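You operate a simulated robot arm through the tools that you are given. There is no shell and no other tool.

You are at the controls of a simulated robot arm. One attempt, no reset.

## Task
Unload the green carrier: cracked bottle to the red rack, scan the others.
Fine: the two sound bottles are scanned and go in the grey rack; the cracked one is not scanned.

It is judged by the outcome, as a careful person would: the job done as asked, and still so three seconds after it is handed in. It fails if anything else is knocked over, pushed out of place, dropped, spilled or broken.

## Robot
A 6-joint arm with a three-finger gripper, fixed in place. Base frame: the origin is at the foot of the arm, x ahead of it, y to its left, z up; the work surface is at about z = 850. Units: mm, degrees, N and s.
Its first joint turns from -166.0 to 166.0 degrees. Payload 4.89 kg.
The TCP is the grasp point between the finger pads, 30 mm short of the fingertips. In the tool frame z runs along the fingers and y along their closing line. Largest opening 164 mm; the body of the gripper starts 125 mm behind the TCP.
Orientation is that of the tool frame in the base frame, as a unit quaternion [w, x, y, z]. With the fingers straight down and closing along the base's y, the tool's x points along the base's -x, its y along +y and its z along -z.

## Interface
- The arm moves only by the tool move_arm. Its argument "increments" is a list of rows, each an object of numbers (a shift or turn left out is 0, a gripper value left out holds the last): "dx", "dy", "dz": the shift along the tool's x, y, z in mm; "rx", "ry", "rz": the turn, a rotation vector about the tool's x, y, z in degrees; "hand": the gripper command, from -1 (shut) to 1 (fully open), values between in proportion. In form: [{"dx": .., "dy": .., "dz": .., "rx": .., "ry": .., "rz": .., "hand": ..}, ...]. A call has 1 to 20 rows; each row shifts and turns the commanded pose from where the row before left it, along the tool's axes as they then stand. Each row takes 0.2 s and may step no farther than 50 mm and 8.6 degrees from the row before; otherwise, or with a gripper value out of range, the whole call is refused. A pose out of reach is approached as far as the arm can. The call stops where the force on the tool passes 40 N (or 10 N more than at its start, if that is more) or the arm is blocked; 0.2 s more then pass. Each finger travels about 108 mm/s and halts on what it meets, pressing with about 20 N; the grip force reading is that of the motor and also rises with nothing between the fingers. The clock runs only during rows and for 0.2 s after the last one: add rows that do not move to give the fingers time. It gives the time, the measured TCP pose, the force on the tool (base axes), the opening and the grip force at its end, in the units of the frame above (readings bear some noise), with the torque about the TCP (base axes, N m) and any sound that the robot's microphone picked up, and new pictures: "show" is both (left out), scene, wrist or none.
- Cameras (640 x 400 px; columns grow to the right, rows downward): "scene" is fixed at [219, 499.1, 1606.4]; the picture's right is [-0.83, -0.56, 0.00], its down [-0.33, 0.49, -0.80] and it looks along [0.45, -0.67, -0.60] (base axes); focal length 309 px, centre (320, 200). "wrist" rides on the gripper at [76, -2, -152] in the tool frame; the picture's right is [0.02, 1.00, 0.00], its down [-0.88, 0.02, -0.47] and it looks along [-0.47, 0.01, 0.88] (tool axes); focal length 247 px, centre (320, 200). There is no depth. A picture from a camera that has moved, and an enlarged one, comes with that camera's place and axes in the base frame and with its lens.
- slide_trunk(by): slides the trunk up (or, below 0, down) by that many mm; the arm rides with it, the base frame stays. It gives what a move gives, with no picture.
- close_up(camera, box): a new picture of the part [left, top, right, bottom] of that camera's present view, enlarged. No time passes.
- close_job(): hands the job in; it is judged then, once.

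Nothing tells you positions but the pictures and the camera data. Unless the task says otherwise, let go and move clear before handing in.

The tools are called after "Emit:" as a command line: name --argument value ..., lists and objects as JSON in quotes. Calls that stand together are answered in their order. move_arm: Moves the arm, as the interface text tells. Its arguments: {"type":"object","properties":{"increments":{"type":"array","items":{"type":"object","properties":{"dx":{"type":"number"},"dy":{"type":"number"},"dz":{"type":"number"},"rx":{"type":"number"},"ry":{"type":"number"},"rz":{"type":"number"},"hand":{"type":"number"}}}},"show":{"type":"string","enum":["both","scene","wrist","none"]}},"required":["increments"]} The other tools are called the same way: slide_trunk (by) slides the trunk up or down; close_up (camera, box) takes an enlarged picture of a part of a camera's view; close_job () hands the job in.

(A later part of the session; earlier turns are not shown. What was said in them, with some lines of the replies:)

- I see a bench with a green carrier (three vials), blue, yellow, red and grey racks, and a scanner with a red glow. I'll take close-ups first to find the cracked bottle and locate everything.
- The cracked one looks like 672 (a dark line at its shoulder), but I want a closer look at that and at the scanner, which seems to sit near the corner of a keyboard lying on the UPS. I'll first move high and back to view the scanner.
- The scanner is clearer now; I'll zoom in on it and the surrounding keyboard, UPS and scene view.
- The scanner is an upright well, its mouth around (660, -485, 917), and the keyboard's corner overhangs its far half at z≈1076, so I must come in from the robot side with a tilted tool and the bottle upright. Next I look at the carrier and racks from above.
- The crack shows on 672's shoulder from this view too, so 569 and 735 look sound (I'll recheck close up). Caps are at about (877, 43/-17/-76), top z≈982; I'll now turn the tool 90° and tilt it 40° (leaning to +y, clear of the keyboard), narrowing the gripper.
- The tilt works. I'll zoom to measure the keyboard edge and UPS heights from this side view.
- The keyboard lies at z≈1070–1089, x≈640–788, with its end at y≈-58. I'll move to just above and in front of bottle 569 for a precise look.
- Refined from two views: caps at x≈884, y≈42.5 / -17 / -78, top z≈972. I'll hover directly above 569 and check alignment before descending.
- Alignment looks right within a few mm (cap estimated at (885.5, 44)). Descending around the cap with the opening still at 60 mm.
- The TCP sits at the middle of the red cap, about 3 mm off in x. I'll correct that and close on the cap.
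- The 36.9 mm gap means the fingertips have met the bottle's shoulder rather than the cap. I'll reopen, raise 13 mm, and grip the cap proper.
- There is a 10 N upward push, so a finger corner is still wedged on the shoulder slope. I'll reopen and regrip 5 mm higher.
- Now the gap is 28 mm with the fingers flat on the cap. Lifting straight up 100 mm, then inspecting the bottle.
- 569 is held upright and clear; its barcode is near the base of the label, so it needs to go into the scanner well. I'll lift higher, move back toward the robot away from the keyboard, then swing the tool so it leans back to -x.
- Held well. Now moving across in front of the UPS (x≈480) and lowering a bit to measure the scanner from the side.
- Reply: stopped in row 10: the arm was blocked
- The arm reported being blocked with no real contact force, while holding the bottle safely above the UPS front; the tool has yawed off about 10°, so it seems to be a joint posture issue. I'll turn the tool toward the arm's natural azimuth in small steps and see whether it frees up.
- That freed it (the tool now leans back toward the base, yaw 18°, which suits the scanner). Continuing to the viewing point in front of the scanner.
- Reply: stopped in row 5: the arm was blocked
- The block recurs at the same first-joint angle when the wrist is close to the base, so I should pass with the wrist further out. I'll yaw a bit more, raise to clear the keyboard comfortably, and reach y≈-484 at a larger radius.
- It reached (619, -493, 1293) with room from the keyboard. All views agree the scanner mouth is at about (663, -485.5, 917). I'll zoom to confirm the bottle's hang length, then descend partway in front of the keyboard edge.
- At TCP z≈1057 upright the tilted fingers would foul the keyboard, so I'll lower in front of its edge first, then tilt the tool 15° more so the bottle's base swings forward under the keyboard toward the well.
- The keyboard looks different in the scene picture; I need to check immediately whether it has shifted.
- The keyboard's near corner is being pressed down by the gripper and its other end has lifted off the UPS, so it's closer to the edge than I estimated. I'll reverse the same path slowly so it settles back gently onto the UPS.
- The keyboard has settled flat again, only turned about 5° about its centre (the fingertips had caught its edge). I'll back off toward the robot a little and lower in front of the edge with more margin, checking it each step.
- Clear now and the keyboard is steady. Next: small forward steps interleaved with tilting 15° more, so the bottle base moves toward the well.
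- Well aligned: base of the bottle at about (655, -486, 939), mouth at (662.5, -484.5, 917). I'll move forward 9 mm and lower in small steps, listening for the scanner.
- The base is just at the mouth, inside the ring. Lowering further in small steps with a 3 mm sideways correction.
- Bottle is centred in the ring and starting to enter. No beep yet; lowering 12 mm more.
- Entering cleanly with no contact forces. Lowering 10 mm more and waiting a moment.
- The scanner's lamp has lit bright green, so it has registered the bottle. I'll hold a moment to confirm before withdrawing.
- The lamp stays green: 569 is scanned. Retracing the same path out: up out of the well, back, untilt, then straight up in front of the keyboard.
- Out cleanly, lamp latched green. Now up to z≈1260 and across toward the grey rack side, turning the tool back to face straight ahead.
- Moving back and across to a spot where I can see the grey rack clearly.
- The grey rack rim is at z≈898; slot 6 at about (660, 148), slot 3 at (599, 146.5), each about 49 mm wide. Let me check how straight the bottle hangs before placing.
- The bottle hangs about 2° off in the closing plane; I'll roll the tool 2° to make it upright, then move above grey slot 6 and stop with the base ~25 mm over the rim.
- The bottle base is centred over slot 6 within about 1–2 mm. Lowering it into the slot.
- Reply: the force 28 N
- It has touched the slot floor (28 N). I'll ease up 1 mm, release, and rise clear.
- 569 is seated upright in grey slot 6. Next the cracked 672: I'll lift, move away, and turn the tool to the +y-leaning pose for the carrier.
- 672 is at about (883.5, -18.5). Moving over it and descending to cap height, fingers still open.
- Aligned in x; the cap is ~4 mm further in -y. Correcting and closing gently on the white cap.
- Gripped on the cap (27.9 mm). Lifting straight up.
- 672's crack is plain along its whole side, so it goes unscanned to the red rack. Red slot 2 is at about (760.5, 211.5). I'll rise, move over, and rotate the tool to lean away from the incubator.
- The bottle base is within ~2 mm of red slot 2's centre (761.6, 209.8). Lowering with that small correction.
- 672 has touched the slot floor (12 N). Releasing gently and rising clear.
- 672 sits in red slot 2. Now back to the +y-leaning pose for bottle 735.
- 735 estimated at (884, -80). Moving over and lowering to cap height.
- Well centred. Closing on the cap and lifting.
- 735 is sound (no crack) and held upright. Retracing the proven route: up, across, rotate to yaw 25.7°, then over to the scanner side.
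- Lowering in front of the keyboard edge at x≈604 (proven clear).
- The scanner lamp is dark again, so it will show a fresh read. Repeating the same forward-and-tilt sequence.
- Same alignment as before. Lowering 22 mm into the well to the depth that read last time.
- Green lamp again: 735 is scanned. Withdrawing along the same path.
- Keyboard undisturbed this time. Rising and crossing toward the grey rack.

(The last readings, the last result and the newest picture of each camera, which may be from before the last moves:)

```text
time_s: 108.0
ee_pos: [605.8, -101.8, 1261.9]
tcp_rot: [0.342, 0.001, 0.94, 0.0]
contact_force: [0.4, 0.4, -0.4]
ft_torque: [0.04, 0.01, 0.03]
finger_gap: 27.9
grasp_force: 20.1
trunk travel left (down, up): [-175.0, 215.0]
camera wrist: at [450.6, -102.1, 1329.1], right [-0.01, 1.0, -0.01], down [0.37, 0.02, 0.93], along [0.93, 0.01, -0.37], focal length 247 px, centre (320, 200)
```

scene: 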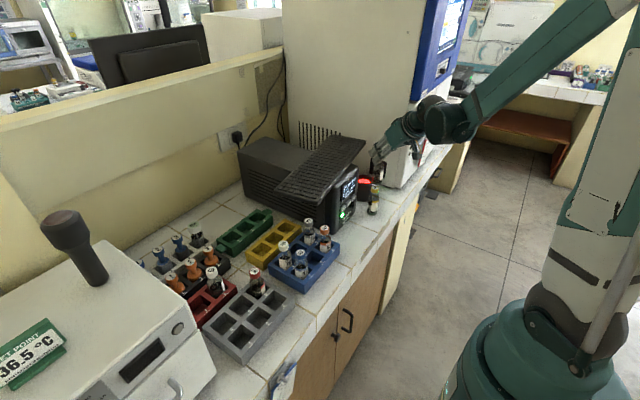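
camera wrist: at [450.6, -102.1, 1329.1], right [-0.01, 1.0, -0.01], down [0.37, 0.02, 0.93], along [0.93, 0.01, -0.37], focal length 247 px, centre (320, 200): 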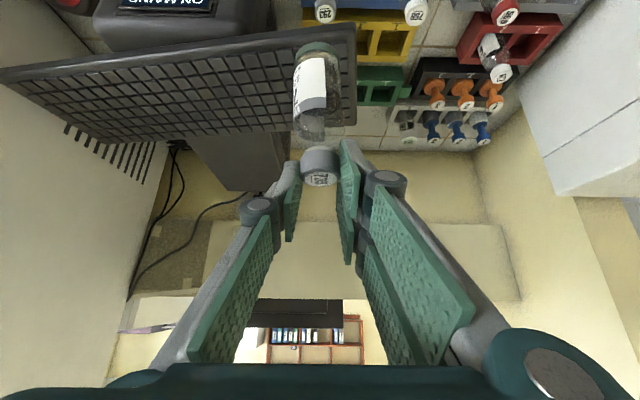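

Emit:
move_arm --increments '[{"rx": -1.3, "rz": 1.1}, {"dx": 1.55, "dy": 41.5, "dz": 0.3}, {"dx": 1.55, "dy": 41.5, "dz": 0.3}, {"dx": 1.55, "dy": 41.5, "dz": 0.3}, {"dx": 1.55, "dy": 41.5, "dz": 0.3}, {"dx": 1.55, "dy": 41.5, "dz": 0.3}, {"dx": 1.55, "dy": 41.5, "dz": 0.3}, {}, {"dx": 27.3, "dy": -1.26, "dz": 32.5}, {"dx": 27.3, "dy": -1.26, "dz": 32.5}, {"dx": 27.3, "dy": -1.26, "dz": 32.5}, {"dx": 27.3, "dy": -1.26, "dz": 32.5}, {"dx": 27.3, "dy": -1.26, "dz": 32.5}, {}]'

Emit:
close_up --camera "wrist" --box '[240, 0, 400, 120]'

Emit:
close_up --camera "scene" --box '[210, 230, 340, 320]'

```text
time_s: 111.0
ee_pos: [601.4, 149.1, 1048.6]
tcp_rot: [0.341, 0.007, 0.94, 0.013]
contact_force: [0.4, -0.2, -0.6]
ft_torque: [-0.05, 0.06, -0.05]
finger_gap: 27.4
grasp_force: 20.0
trunk travel left (down, up): [-175.0, 215.0]
camera wrist: at [445.7, 146.0, 1115.8], right [-0.01, 1.0, 0.02], down [0.37, -0.01, 0.93], along [0.93, 0.02, -0.37], focal length 247 px, centre (320, 200)
```

scene: 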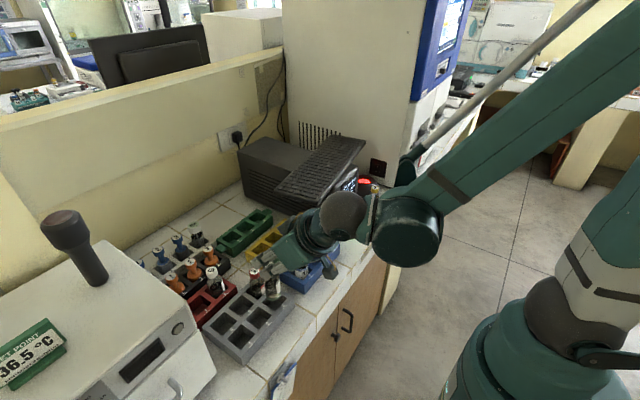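
wrist: 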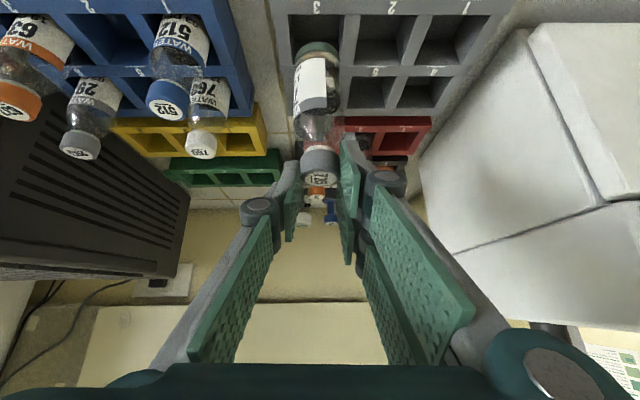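

```text
3.33 times, centred on (320, 60) of wrist
camera zoom: at [445.7, 146.0, 1115.8], right [-0.01, 1.0, 0.02], down [0.37, -0.01, 0.93], along [0.93, 0.02, -0.37], focal length 823 px, centre (320, 667)
```

zoom: 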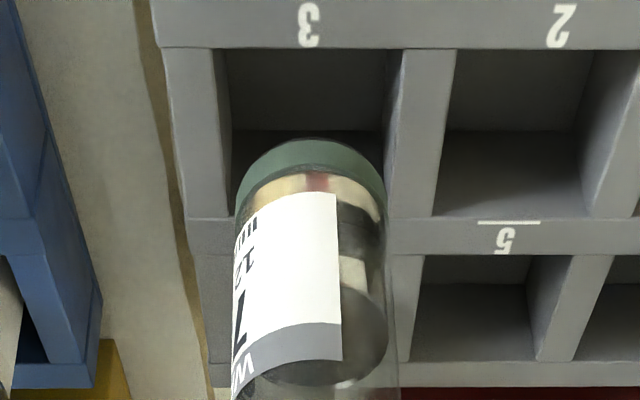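

```text
4.44 times, centred on (275, 275) of scene
camera zoom: at [219.0, 499.1, 1606.4], right [-0.83, -0.56, 0.0], down [-0.33, 0.49, -0.8], along [0.45, -0.67, -0.6], focal length 1371 px, centre (520, -133)
```

zoom: 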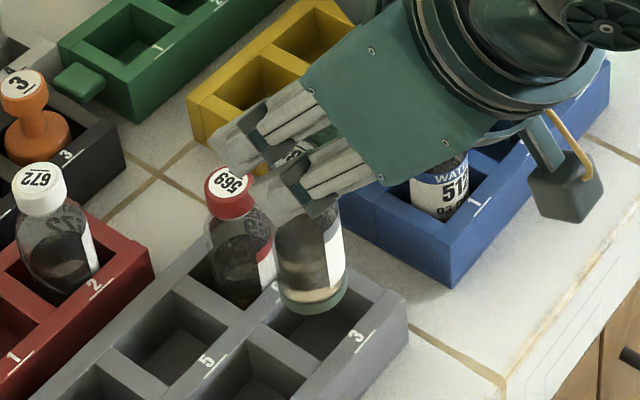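

Slot 3 centre ≈ (600.8, ·); bottle base centred within 1 mm. Lowering into slot 3.

Emit:
move_arm --increments '[{"dx": 7.7, "dy": -0.55, "dz": 9.2}, {"dx": 7.7, "dy": -0.55, "dz": 9.2}, {"dx": 7.7, "dy": -0.55, "dz": 9.2}, {"dx": 7.7, "dy": -0.55, "dz": 9.2}, {}]'

Emit:
close_up --camera "wrist" --box '[240, 0, 400, 200]'

Emit:
close_up --camera "scene" --box '[210, 230, 340, 320]'

```text
time_s: 112.2
ee_pos: [602.2, 146.1, 1000.0]
tcp_rot: [0.342, 0.007, 0.94, 0.013]
contact_force: [0.0, 0.0, 0.6]
ft_torque: [0.01, 0.02, -0.02]
finger_gap: 27.6
grasp_force: 20.4
trunk travel left (down, up): [-175.0, 215.0]
camera wrist: at [446.1, 144.0, 1068.2], right [-0.01, 1.0, 0.02], down [0.37, -0.01, 0.93], along [0.93, 0.02, -0.37], focal length 247 px, centre (320, 200)
```

scene: 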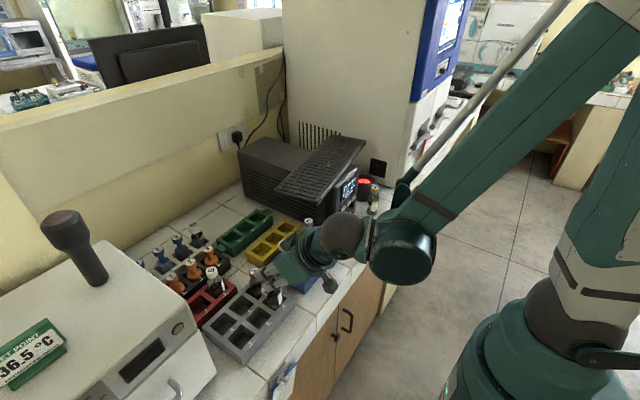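
wrist: 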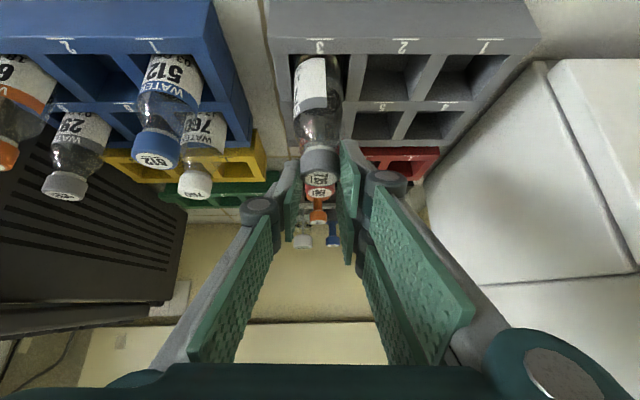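

```text
2.00 times, centred on (320, 100) of wrist
camera zoom: at [446.1, 144.0, 1068.2], right [-0.01, 1.0, 0.02], down [0.37, -0.01, 0.93], along [0.93, 0.02, -0.37], focal length 494 px, centre (320, 400)
```

zoom: 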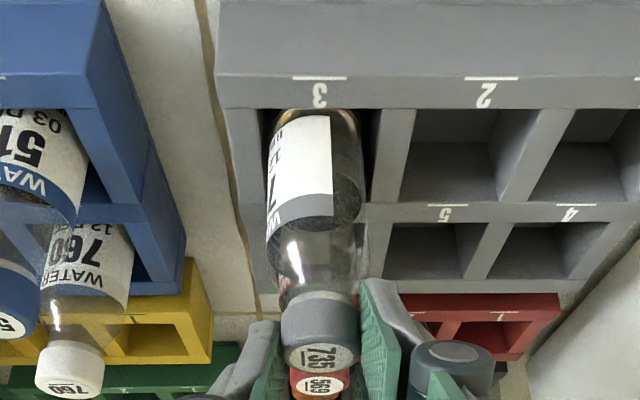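

```text
4.44 times, centred on (275, 275) of scene
camera zoom: at [219.0, 499.1, 1606.4], right [-0.83, -0.56, 0.0], down [-0.33, 0.49, -0.8], along [0.45, -0.67, -0.6], focal length 1371 px, centre (520, -133)
```

zoom: 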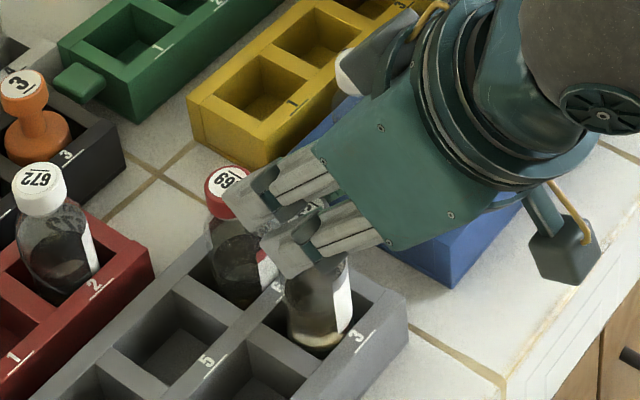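

Emit:
move_arm --increments '[{"dx": 2.57, "dy": -0.12, "dz": 3.06}, {"dx": 2.57, "dy": -0.12, "dz": 3.06}, {"dx": 2.57, "dy": -0.12, "dz": 3.06}, {}]' --show "none"

Emit:
move_arm --increments '[{"dx": 0.97, "dy": -0.05, "dz": 1.15}, {}]' --show "none"

Emit:
move_arm --increments '[{"dx": 0.64, "dy": -0.03, "dz": 0.77}, {}]' --show "none"

```text
time_s: 113.2
ee_pos: [602.3, 146.0, 987.7]
tcp_rot: [0.343, 0.007, 0.939, 0.014]
contact_force: [0.0, 0.7, -2.0]
ft_torque: [0.04, 0.01, -0.01]
finger_gap: 27.9
grasp_force: 20.4
trunk travel left (down, up): [-175.0, 215.0]
```

```text
time_s: 113.8
ee_pos: [600.1, 146.8, 987.5]
tcp_rot: [0.342, 0.006, 0.94, 0.014]
contact_force: [-0.1, -0.2, -1.2]
ft_torque: [-0.03, 0.01, -0.03]
finger_gap: 27.6
grasp_force: 19.8
trunk travel left (down, up): [-175.0, 215.0]
```

```text
time_s: 114.4
ee_pos: [601.0, 146.1, 985.7]
tcp_rot: [0.342, 0.006, 0.94, 0.014]
contact_force: [0.1, 0.9, 0.0]
ft_torque: [0.01, -0.01, 0.0]
finger_gap: 27.4
grasp_force: 19.9
trunk travel left (down, up): [-175.0, 215.0]
```

Emit:
move_arm --increments '[{"dx": 0.64, "dy": -0.03, "dz": 0.77}, {}]' --show "none"

Emit:
move_arm --increments '[{"dx": 0.5, "dy": -0.03, "dz": 0.6}, {}]' --show "none"

```text
time_s: 115.0
ee_pos: [601.7, 146.6, 984.4]
tcp_rot: [0.343, 0.006, 0.939, 0.013]
contact_force: [0.0, 0.3, 1.7]
ft_torque: [0.03, -0.02, 0.01]
finger_gap: 27.8
grasp_force: 19.9
trunk travel left (down, up): [-175.0, 215.0]
```

```text
time_s: 115.6
ee_pos: [601.6, 147.2, 984.3]
tcp_rot: [0.343, 0.006, 0.939, 0.013]
contact_force: [3.0, 0.6, 24.5]
ft_torque: [0.1, -0.17, 0.0]
finger_gap: 27.7
grasp_force: 20.4
trunk travel left (down, up): [-175.0, 215.0]
```

On the slot floor. Easing up, releasing, and rising straight clear.

Emit:
move_arm --increments '[{"dx": -0.5, "dz": -0.6}, {"hand": -0.45}, {}, {}, {"dx": -6.4, "dy": 0.3, "dz": -7.7}, {"dx": -19.3, "dy": 0.9, "dz": -23}, {"dx": -25.7, "dy": 1.2, "dz": -30.6}, {"dx": -25.7, "dy": 1.2, "dz": -30.6}, {"dx": -25.7, "dy": 1.2, "dz": -30.6}, {}]'

Emit:
close_up --camera "scene" --box '[190, 230, 340, 330]'

Emit:
close_up --camera "wrist" --box '[220, 0, 460, 160]'

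```text
time_s: 117.8
ee_pos: [603.3, 147.4, 1144.2]
tcp_rot: [0.343, 0.007, 0.939, 0.013]
contact_force: [-0.3, -0.1, -0.5]
ft_torque: [-0.01, -0.04, 0.0]
finger_gap: 45.3
grasp_force: 0.1
trunk travel left (down, up): [-175.0, 215.0]
camera wrist: at [446.9, 144.8, 1212.4], right [-0.01, 1.0, 0.02], down [0.37, -0.01, 0.93], along [0.93, 0.02, -0.37], focal length 247 px, centre (320, 200)
```

scene: 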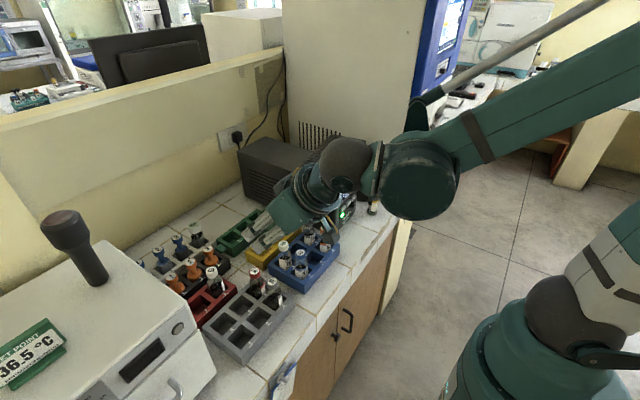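
wrist: 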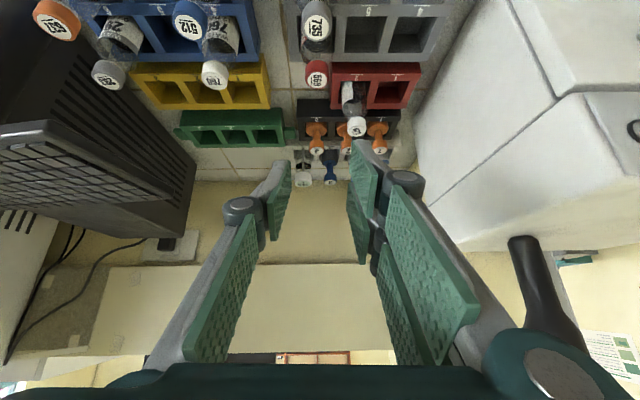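

```text
4.00 times, centred on (265, 280) of scene
camera zoom: at [219.0, 499.1, 1606.4], right [-0.83, -0.56, 0.0], down [-0.33, 0.49, -0.8], along [0.45, -0.67, -0.6], focal length 1234 px, centre (540, -120)
```

zoom: 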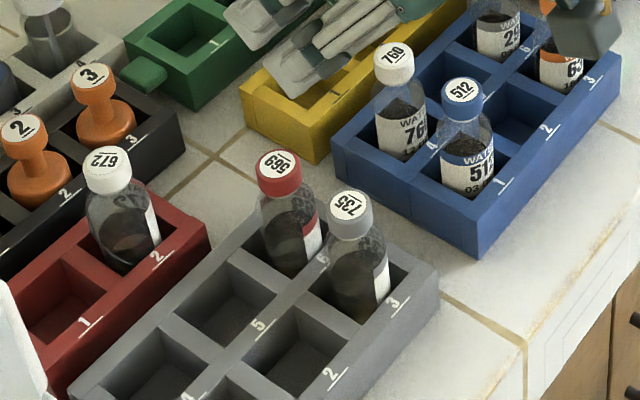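

```text
2.50 times, centred on (340, 80) of wrist
camera zoom: at [446.9, 144.8, 1212.4], right [-0.01, 1.0, 0.02], down [0.37, -0.01, 0.93], along [0.93, 0.02, -0.37], focal length 617 px, centre (270, 500)
```

zoom: 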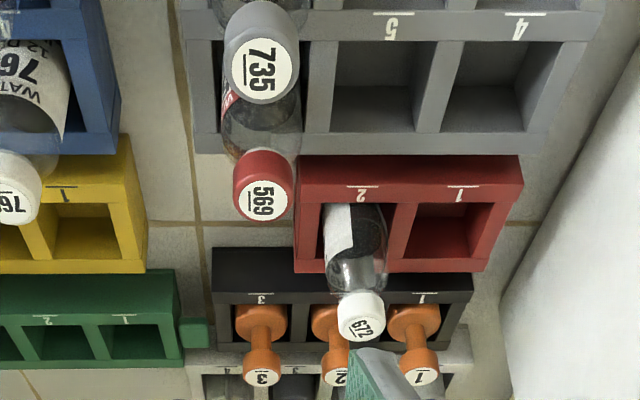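

All three bottles are where they belong: 569 and 735 in grey (scanned), 672 in red. One thing left: the keyboard I turned ~6.5° earlier. I'll straighten it with a gentle push using closed, vertical fingers; first moving into position high above.

Emit:
move_arm --increments '[{"rx": 1.3, "rz": -1.1}, {"dx": -32.2, "dz": -38.3}, {"dx": -32.2, "dz": -38.3}, {"ry": 8, "hand": -1}, {"ry": 8}, {"ry": 8}, {"ry": 8}, {"ry": 8}, {"dx": 6, "dy": -41.2}, {"dx": 6, "dy": -41.2}, {"dx": 6, "dy": -41.2}, {"dx": 6, "dy": -41.2}, {"dx": 6, "dy": -41.2}, {"dx": 6, "dy": -41.2}, {}]'

Emit:
close_up --camera "scene" --box '[230, 110, 420, 230]'

Emit:
close_up --camera "wrist" --box '[160, 80, 480, 280]'

```text
time_s: 121.0
ee_pos: [563.3, -101.0, 1244.2]
tcp_rot: [0.0, 0.002, 1.0, -0.001]
contact_force: [0.9, 0.3, -1.0]
ft_torque: [-0.04, 0.01, -0.02]
finger_gap: 0.0
grasp_force: 19.9
trunk travel left (down, up): [-175.0, 215.0]
camera wrist: at [486.8, -101.3, 1397.8], right [-0.02, 1.0, 0.0], down [0.88, 0.02, 0.47], along [0.47, 0.01, -0.88], focal length 247 px, centre (320, 200)
```

scene: 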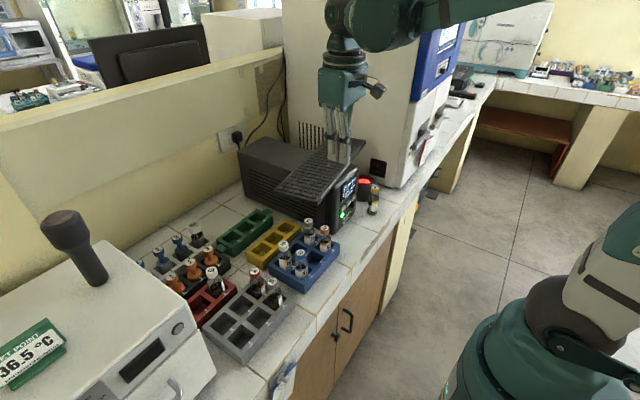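
wrist: 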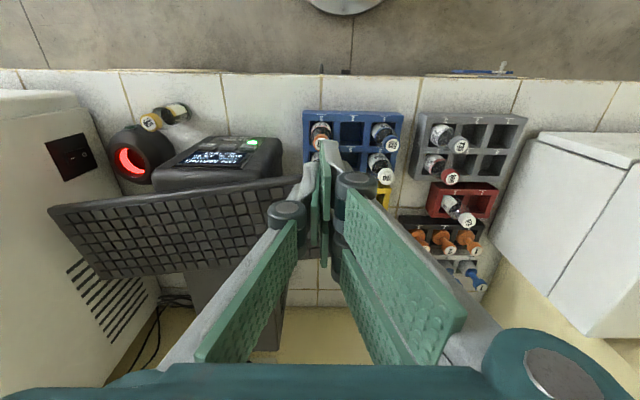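

```text
3.33 times, centred on (325, 170) of scene
camera zoom: at [219.0, 499.1, 1606.4], right [-0.83, -0.56, 0.0], down [-0.33, 0.49, -0.8], along [0.45, -0.67, -0.6], focal length 1029 px, centre (303, 300)
```

zoom: 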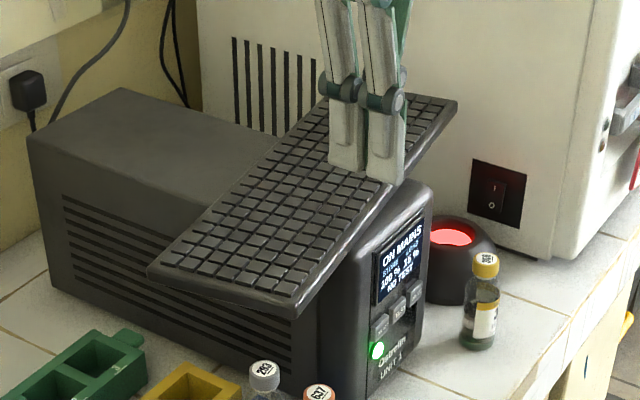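

```text
2.00 times, centred on (320, 180) of wrist
camera zoom: at [486.8, -101.3, 1397.8], right [-0.02, 1.0, 0.0], down [0.88, 0.02, 0.47], along [0.47, 0.01, -0.88], focal length 494 px, centre (320, 240)
```

zoom: 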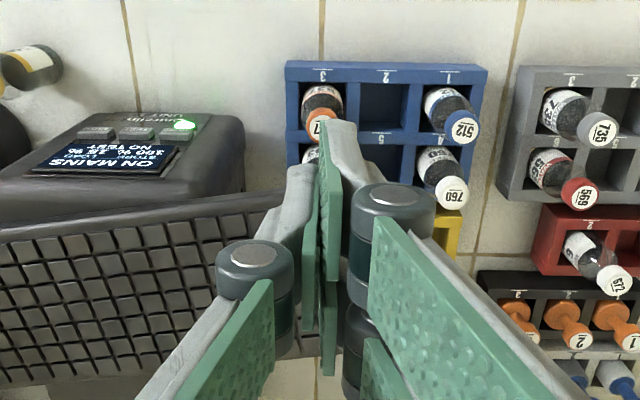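

Positioned. Lowering so the fingertips straddle the keyboard's thickness, still ~40 mm in front of its edge, over free space beyond the UPS.

Emit:
move_arm --increments '[{"dz": 38}, {"dz": 38}, {"dz": 38}, {"dz": 37}, {"dx": -15}, {"dx": -15}, {}]'

Emit:
close_up --camera "scene" --box '[230, 110, 420, 230]'

Emit:
close_up --camera "wrist" --box '[200, 80, 440, 280]'

```text
time_s: 122.6
ee_pos: [597.7, -98.8, 1095.6]
tcp_rot: [0.0, 0.001, 1.0, 0.0]
contact_force: [-0.7, 0.5, 0.4]
ft_torque: [0.01, 0.03, 0.01]
finger_gap: 0.2
grasp_force: 20.3
trunk travel left (down, up): [-175.0, 215.0]
camera wrist: at [520.6, -101.6, 1247.7], right [-0.02, 1.0, 0.0], down [0.88, 0.02, 0.47], along [0.47, 0.01, -0.88], focal length 247 px, centre (320, 200)
```

scene: 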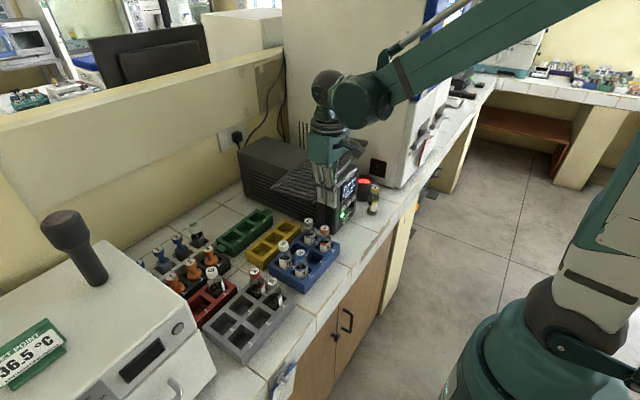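
wrist: 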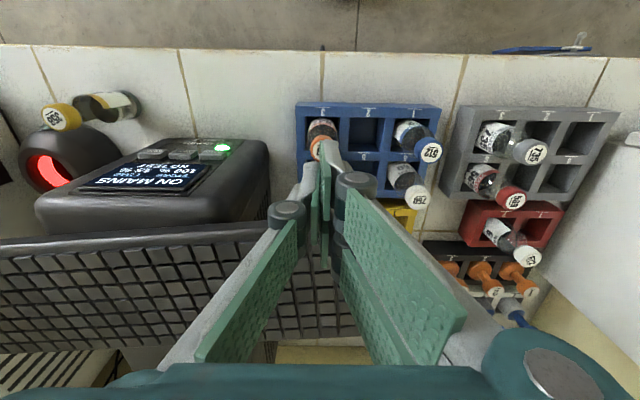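

```text
3.33 times, centred on (325, 170) of scene
camera zoom: at [219.0, 499.1, 1606.4], right [-0.83, -0.56, 0.0], down [-0.33, 0.49, -0.8], along [0.45, -0.67, -0.6], focal length 1029 px, centre (303, 300)
```

zoom: 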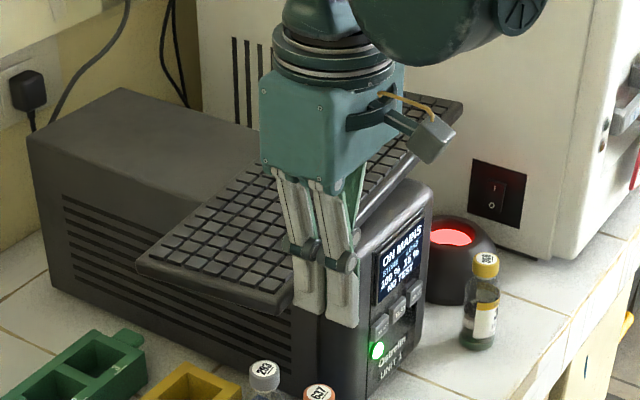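

```text
2.00 times, centred on (320, 180) of wrist
camera zoom: at [520.6, -101.6, 1247.7], right [-0.02, 1.0, 0.0], down [0.88, 0.02, 0.47], along [0.47, 0.01, -0.88], focal length 494 px, centre (320, 240)
```

zoom: 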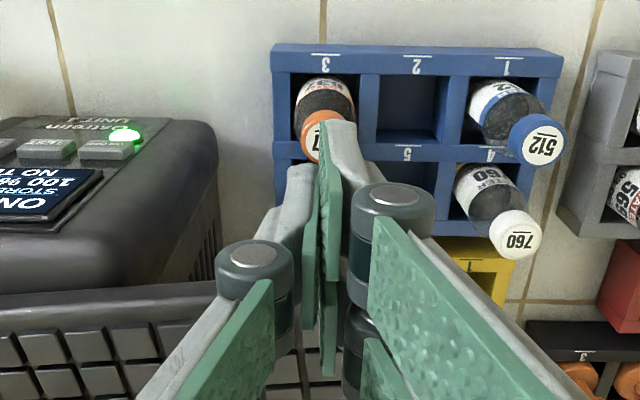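

Contact has already begun and the keyboard is swinging back the right way (left corner nearly at its original pixel). Pushing a few millimetres more.

Emit:
move_arm --increments '[{"dx": -2}, {"dx": -2}, {"dx": -2}, {}]' --show "none"

Emit:
close_up --camera "scene" --box '[230, 110, 420, 230]'

```text
time_s: 123.6
ee_pos: [600.4, -99.8, 1095.3]
tcp_rot: [0.0, 0.001, 1.0, 0.001]
contact_force: [-1.4, -0.2, -0.1]
ft_torque: [0.0, -0.02, 0.03]
finger_gap: 0.0
grasp_force: 19.9
trunk travel left (down, up): [-175.0, 215.0]
```

```text
3.33 times, centred on (325, 170) of scene
camera zoom: at [219.0, 499.1, 1606.4], right [-0.83, -0.56, 0.0], down [-0.33, 0.49, -0.8], along [0.45, -0.67, -0.6], focal length 1029 px, centre (303, 300)
```

zoom: 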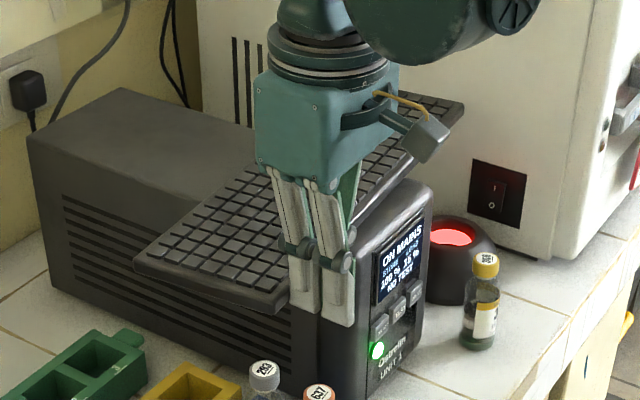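

Nearly straight again. I'll back the fingers away, rise, and compare with the original picture.

Emit:
move_arm --increments '[{"dx": 10}, {"dx": 15}, {"dz": -40}, {"dz": -40}, {"dz": -40}, {"dz": -40}, {"dx": 30, "dy": 40}, {"dx": 30, "dy": 40}, {"dx": 30, "dy": 40}, {}]'

Emit:
close_up --camera "scene" --box '[230, 110, 420, 230]'

```text
time_s: 125.8
ee_pos: [485.5, 21.4, 1253.9]
tcp_rot: [0.0, 0.002, 1.0, 0.0]
contact_force: [-1.1, -0.5, -0.8]
ft_torque: [-0.02, -0.12, 0.05]
finger_gap: 0.0
grasp_force: 19.8
trunk travel left (down, up): [-175.0, 215.0]
camera wrist: at [409.1, 19.9, 1407.1], right [-0.02, 1.0, 0.0], down [0.88, 0.02, 0.47], along [0.47, 0.01, -0.88], focal length 247 px, centre (320, 200)
```

scene: 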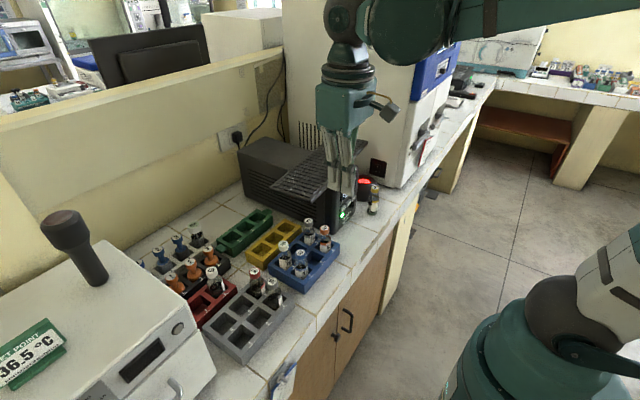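
wrist: 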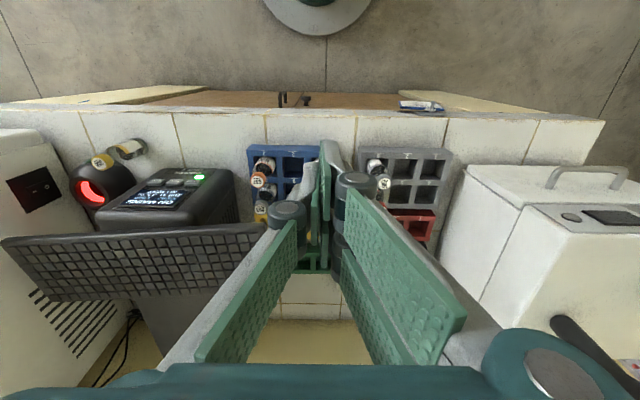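

```text
3.33 times, centred on (325, 170) of scene
camera zoom: at [219.0, 499.1, 1606.4], right [-0.83, -0.56, 0.0], down [-0.33, 0.49, -0.8], along [0.45, -0.67, -0.6], focal length 1029 px, centre (303, 300)
```

zoom: 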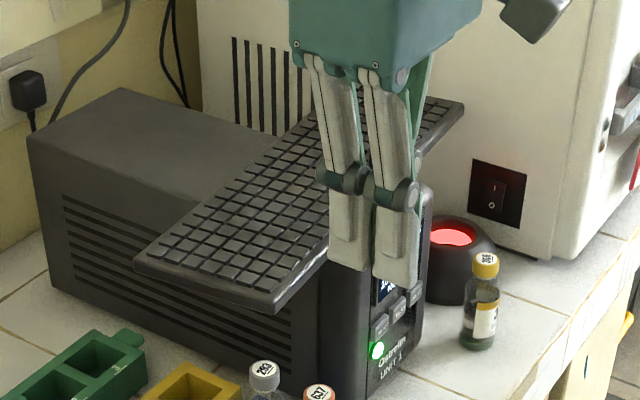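

Emit:
move_arm --increments '[{"dx": 20, "dy": 45}, {"dx": 20, "dy": 45}, {"dx": 20, "dy": 45}, {"dx": 20, "dy": 45}, {"dy": 45}, {}]' --show "scene"

Emit:
close_up --camera "scene" --box '[230, 110, 420, 230]'

```text
time_s: 127.2
ee_pos: [406.4, 246.5, 1253.6]
tcp_rot: [0.0, 0.002, 1.0, 0.0]
contact_force: [0.6, 0.2, 0.5]
ft_torque: [-0.07, -0.02, 0.02]
finger_gap: 0.0
grasp_force: 20.0
trunk travel left (down, up): [-175.0, 215.0]
```

scene: 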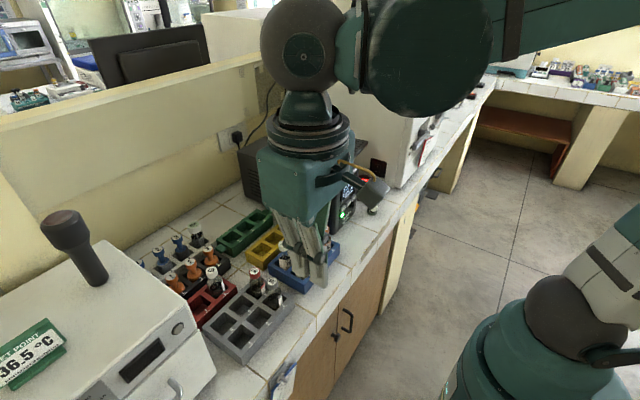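

```text
3.33 times, centred on (325, 170) of scene
camera zoom: at [219.0, 499.1, 1606.4], right [-0.83, -0.56, 0.0], down [-0.33, 0.49, -0.8], along [0.45, -0.67, -0.6], focal length 1029 px, centre (303, 300)
```

zoom: 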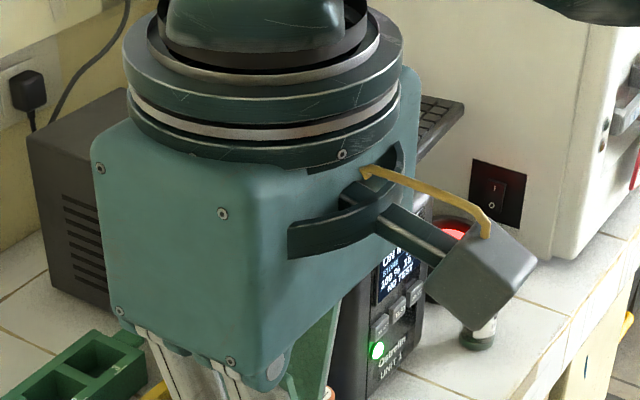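

That blocks the view; moving to the other side (as in the early clear view).

Emit:
move_arm --increments '[{"dx": -10, "dy": -47}, {"dx": -10, "dy": -47}, {"dx": -10, "dy": -47}, {"dx": -10, "dy": -47}, {"dx": -5, "dy": -47}, {"dx": -5, "dy": -47}, {"dy": -47}, {"dy": -47}, {"dy": -47}, {"dy": -47}, {"dy": -47}, {"dy": -47}, {"dy": -47}, {}]'

Emit:
close_up --camera "scene" --box '[230, 110, 420, 230]'

Emit:
close_up --camera "scene" --box '[130, 180, 350, 340]'

```text
time_s: 130.2
ee_pos: [452.5, -366.4, 1253.4]
tcp_rot: [0.0, 0.001, 1.0, 0.0]
contact_force: [0.5, -0.7, 0.0]
ft_torque: [0.1, 0.06, -0.02]
finger_gap: 0.1
grasp_force: 20.2
trunk travel left (down, up): [-175.0, 215.0]
camera wrist: at [377.9, -367.4, 1406.9], right [-0.02, 1.0, 0.0], down [0.88, 0.02, 0.47], along [0.47, 0.01, -0.88], focal length 247 px, centre (320, 200)
```

scene: 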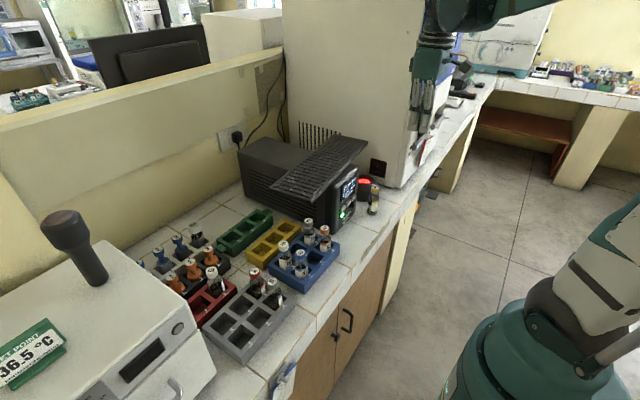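
wrist: 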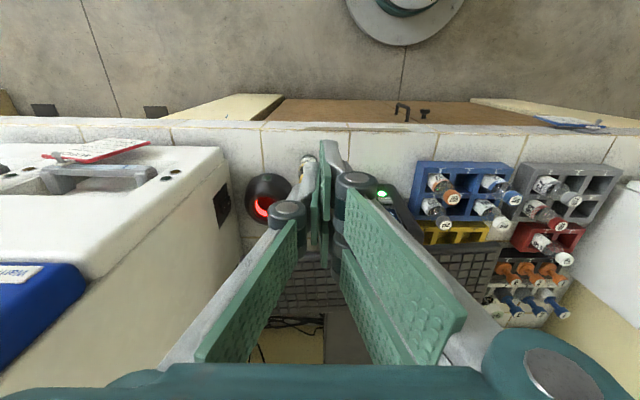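

```text
3.33 times, centred on (325, 170) of scene
camera zoom: at [219.0, 499.1, 1606.4], right [-0.83, -0.56, 0.0], down [-0.33, 0.49, -0.8], along [0.45, -0.67, -0.6], focal length 1029 px, centre (303, 300)
```

zoom: 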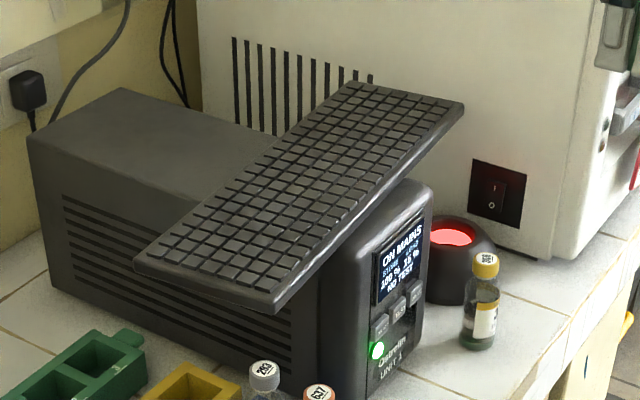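

```text
2.50 times, centred on (240, 260) of scene
camera zoom: at [219.0, 499.1, 1606.4], right [-0.83, -0.56, 0.0], down [-0.33, 0.49, -0.8], along [0.45, -0.67, -0.6], focal length 771 px, centre (520, 50)
```

zoom: 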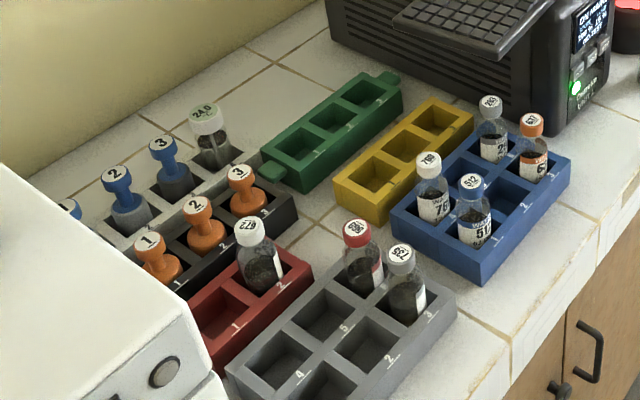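

Final check:
- **Sound bottles:** 569 and 735 are scanned and stand in the grey rack.
- **Cracked bottle:** 672 is in the red rack, not scanned.
- **Keyboard:** I caught it on the first approach to the scanner. After straightening it is within about 5 mm and 3° of where it was.
- **Everything else:** nothing else has moved, and the arm is clear.

I'm handing the job in.

Emit:
close_job

```text
The job is handed in.
```

The green carrier is empty. Bottles 569 and 735 were scanned and are in grey slots 6 and 3. The cracked bottle, 672, was not scanned and is in red slot 2.

- **Scans:** the scanner's green lamp lit for each of the two sound bottles. No beep was reported, so the lamp is the only confirmation.
- **Crack:** 672's crack was plain along its side once it was lifted. I saw none on 569 or 735.
- **Keyboard on the UPS:** on the first approach to the scanner my fingertips caught its overhanging corner. One end tipped down briefly and it turned by about 6°. I nudged it most of the way back, but by my estimate from the camera it is still about 5 mm and 3° off where it started. It is lying flat on the UPS.

Nothing else appears to have been moved, dropped or spilled. The gripper is empty, and the arm is parked clear.
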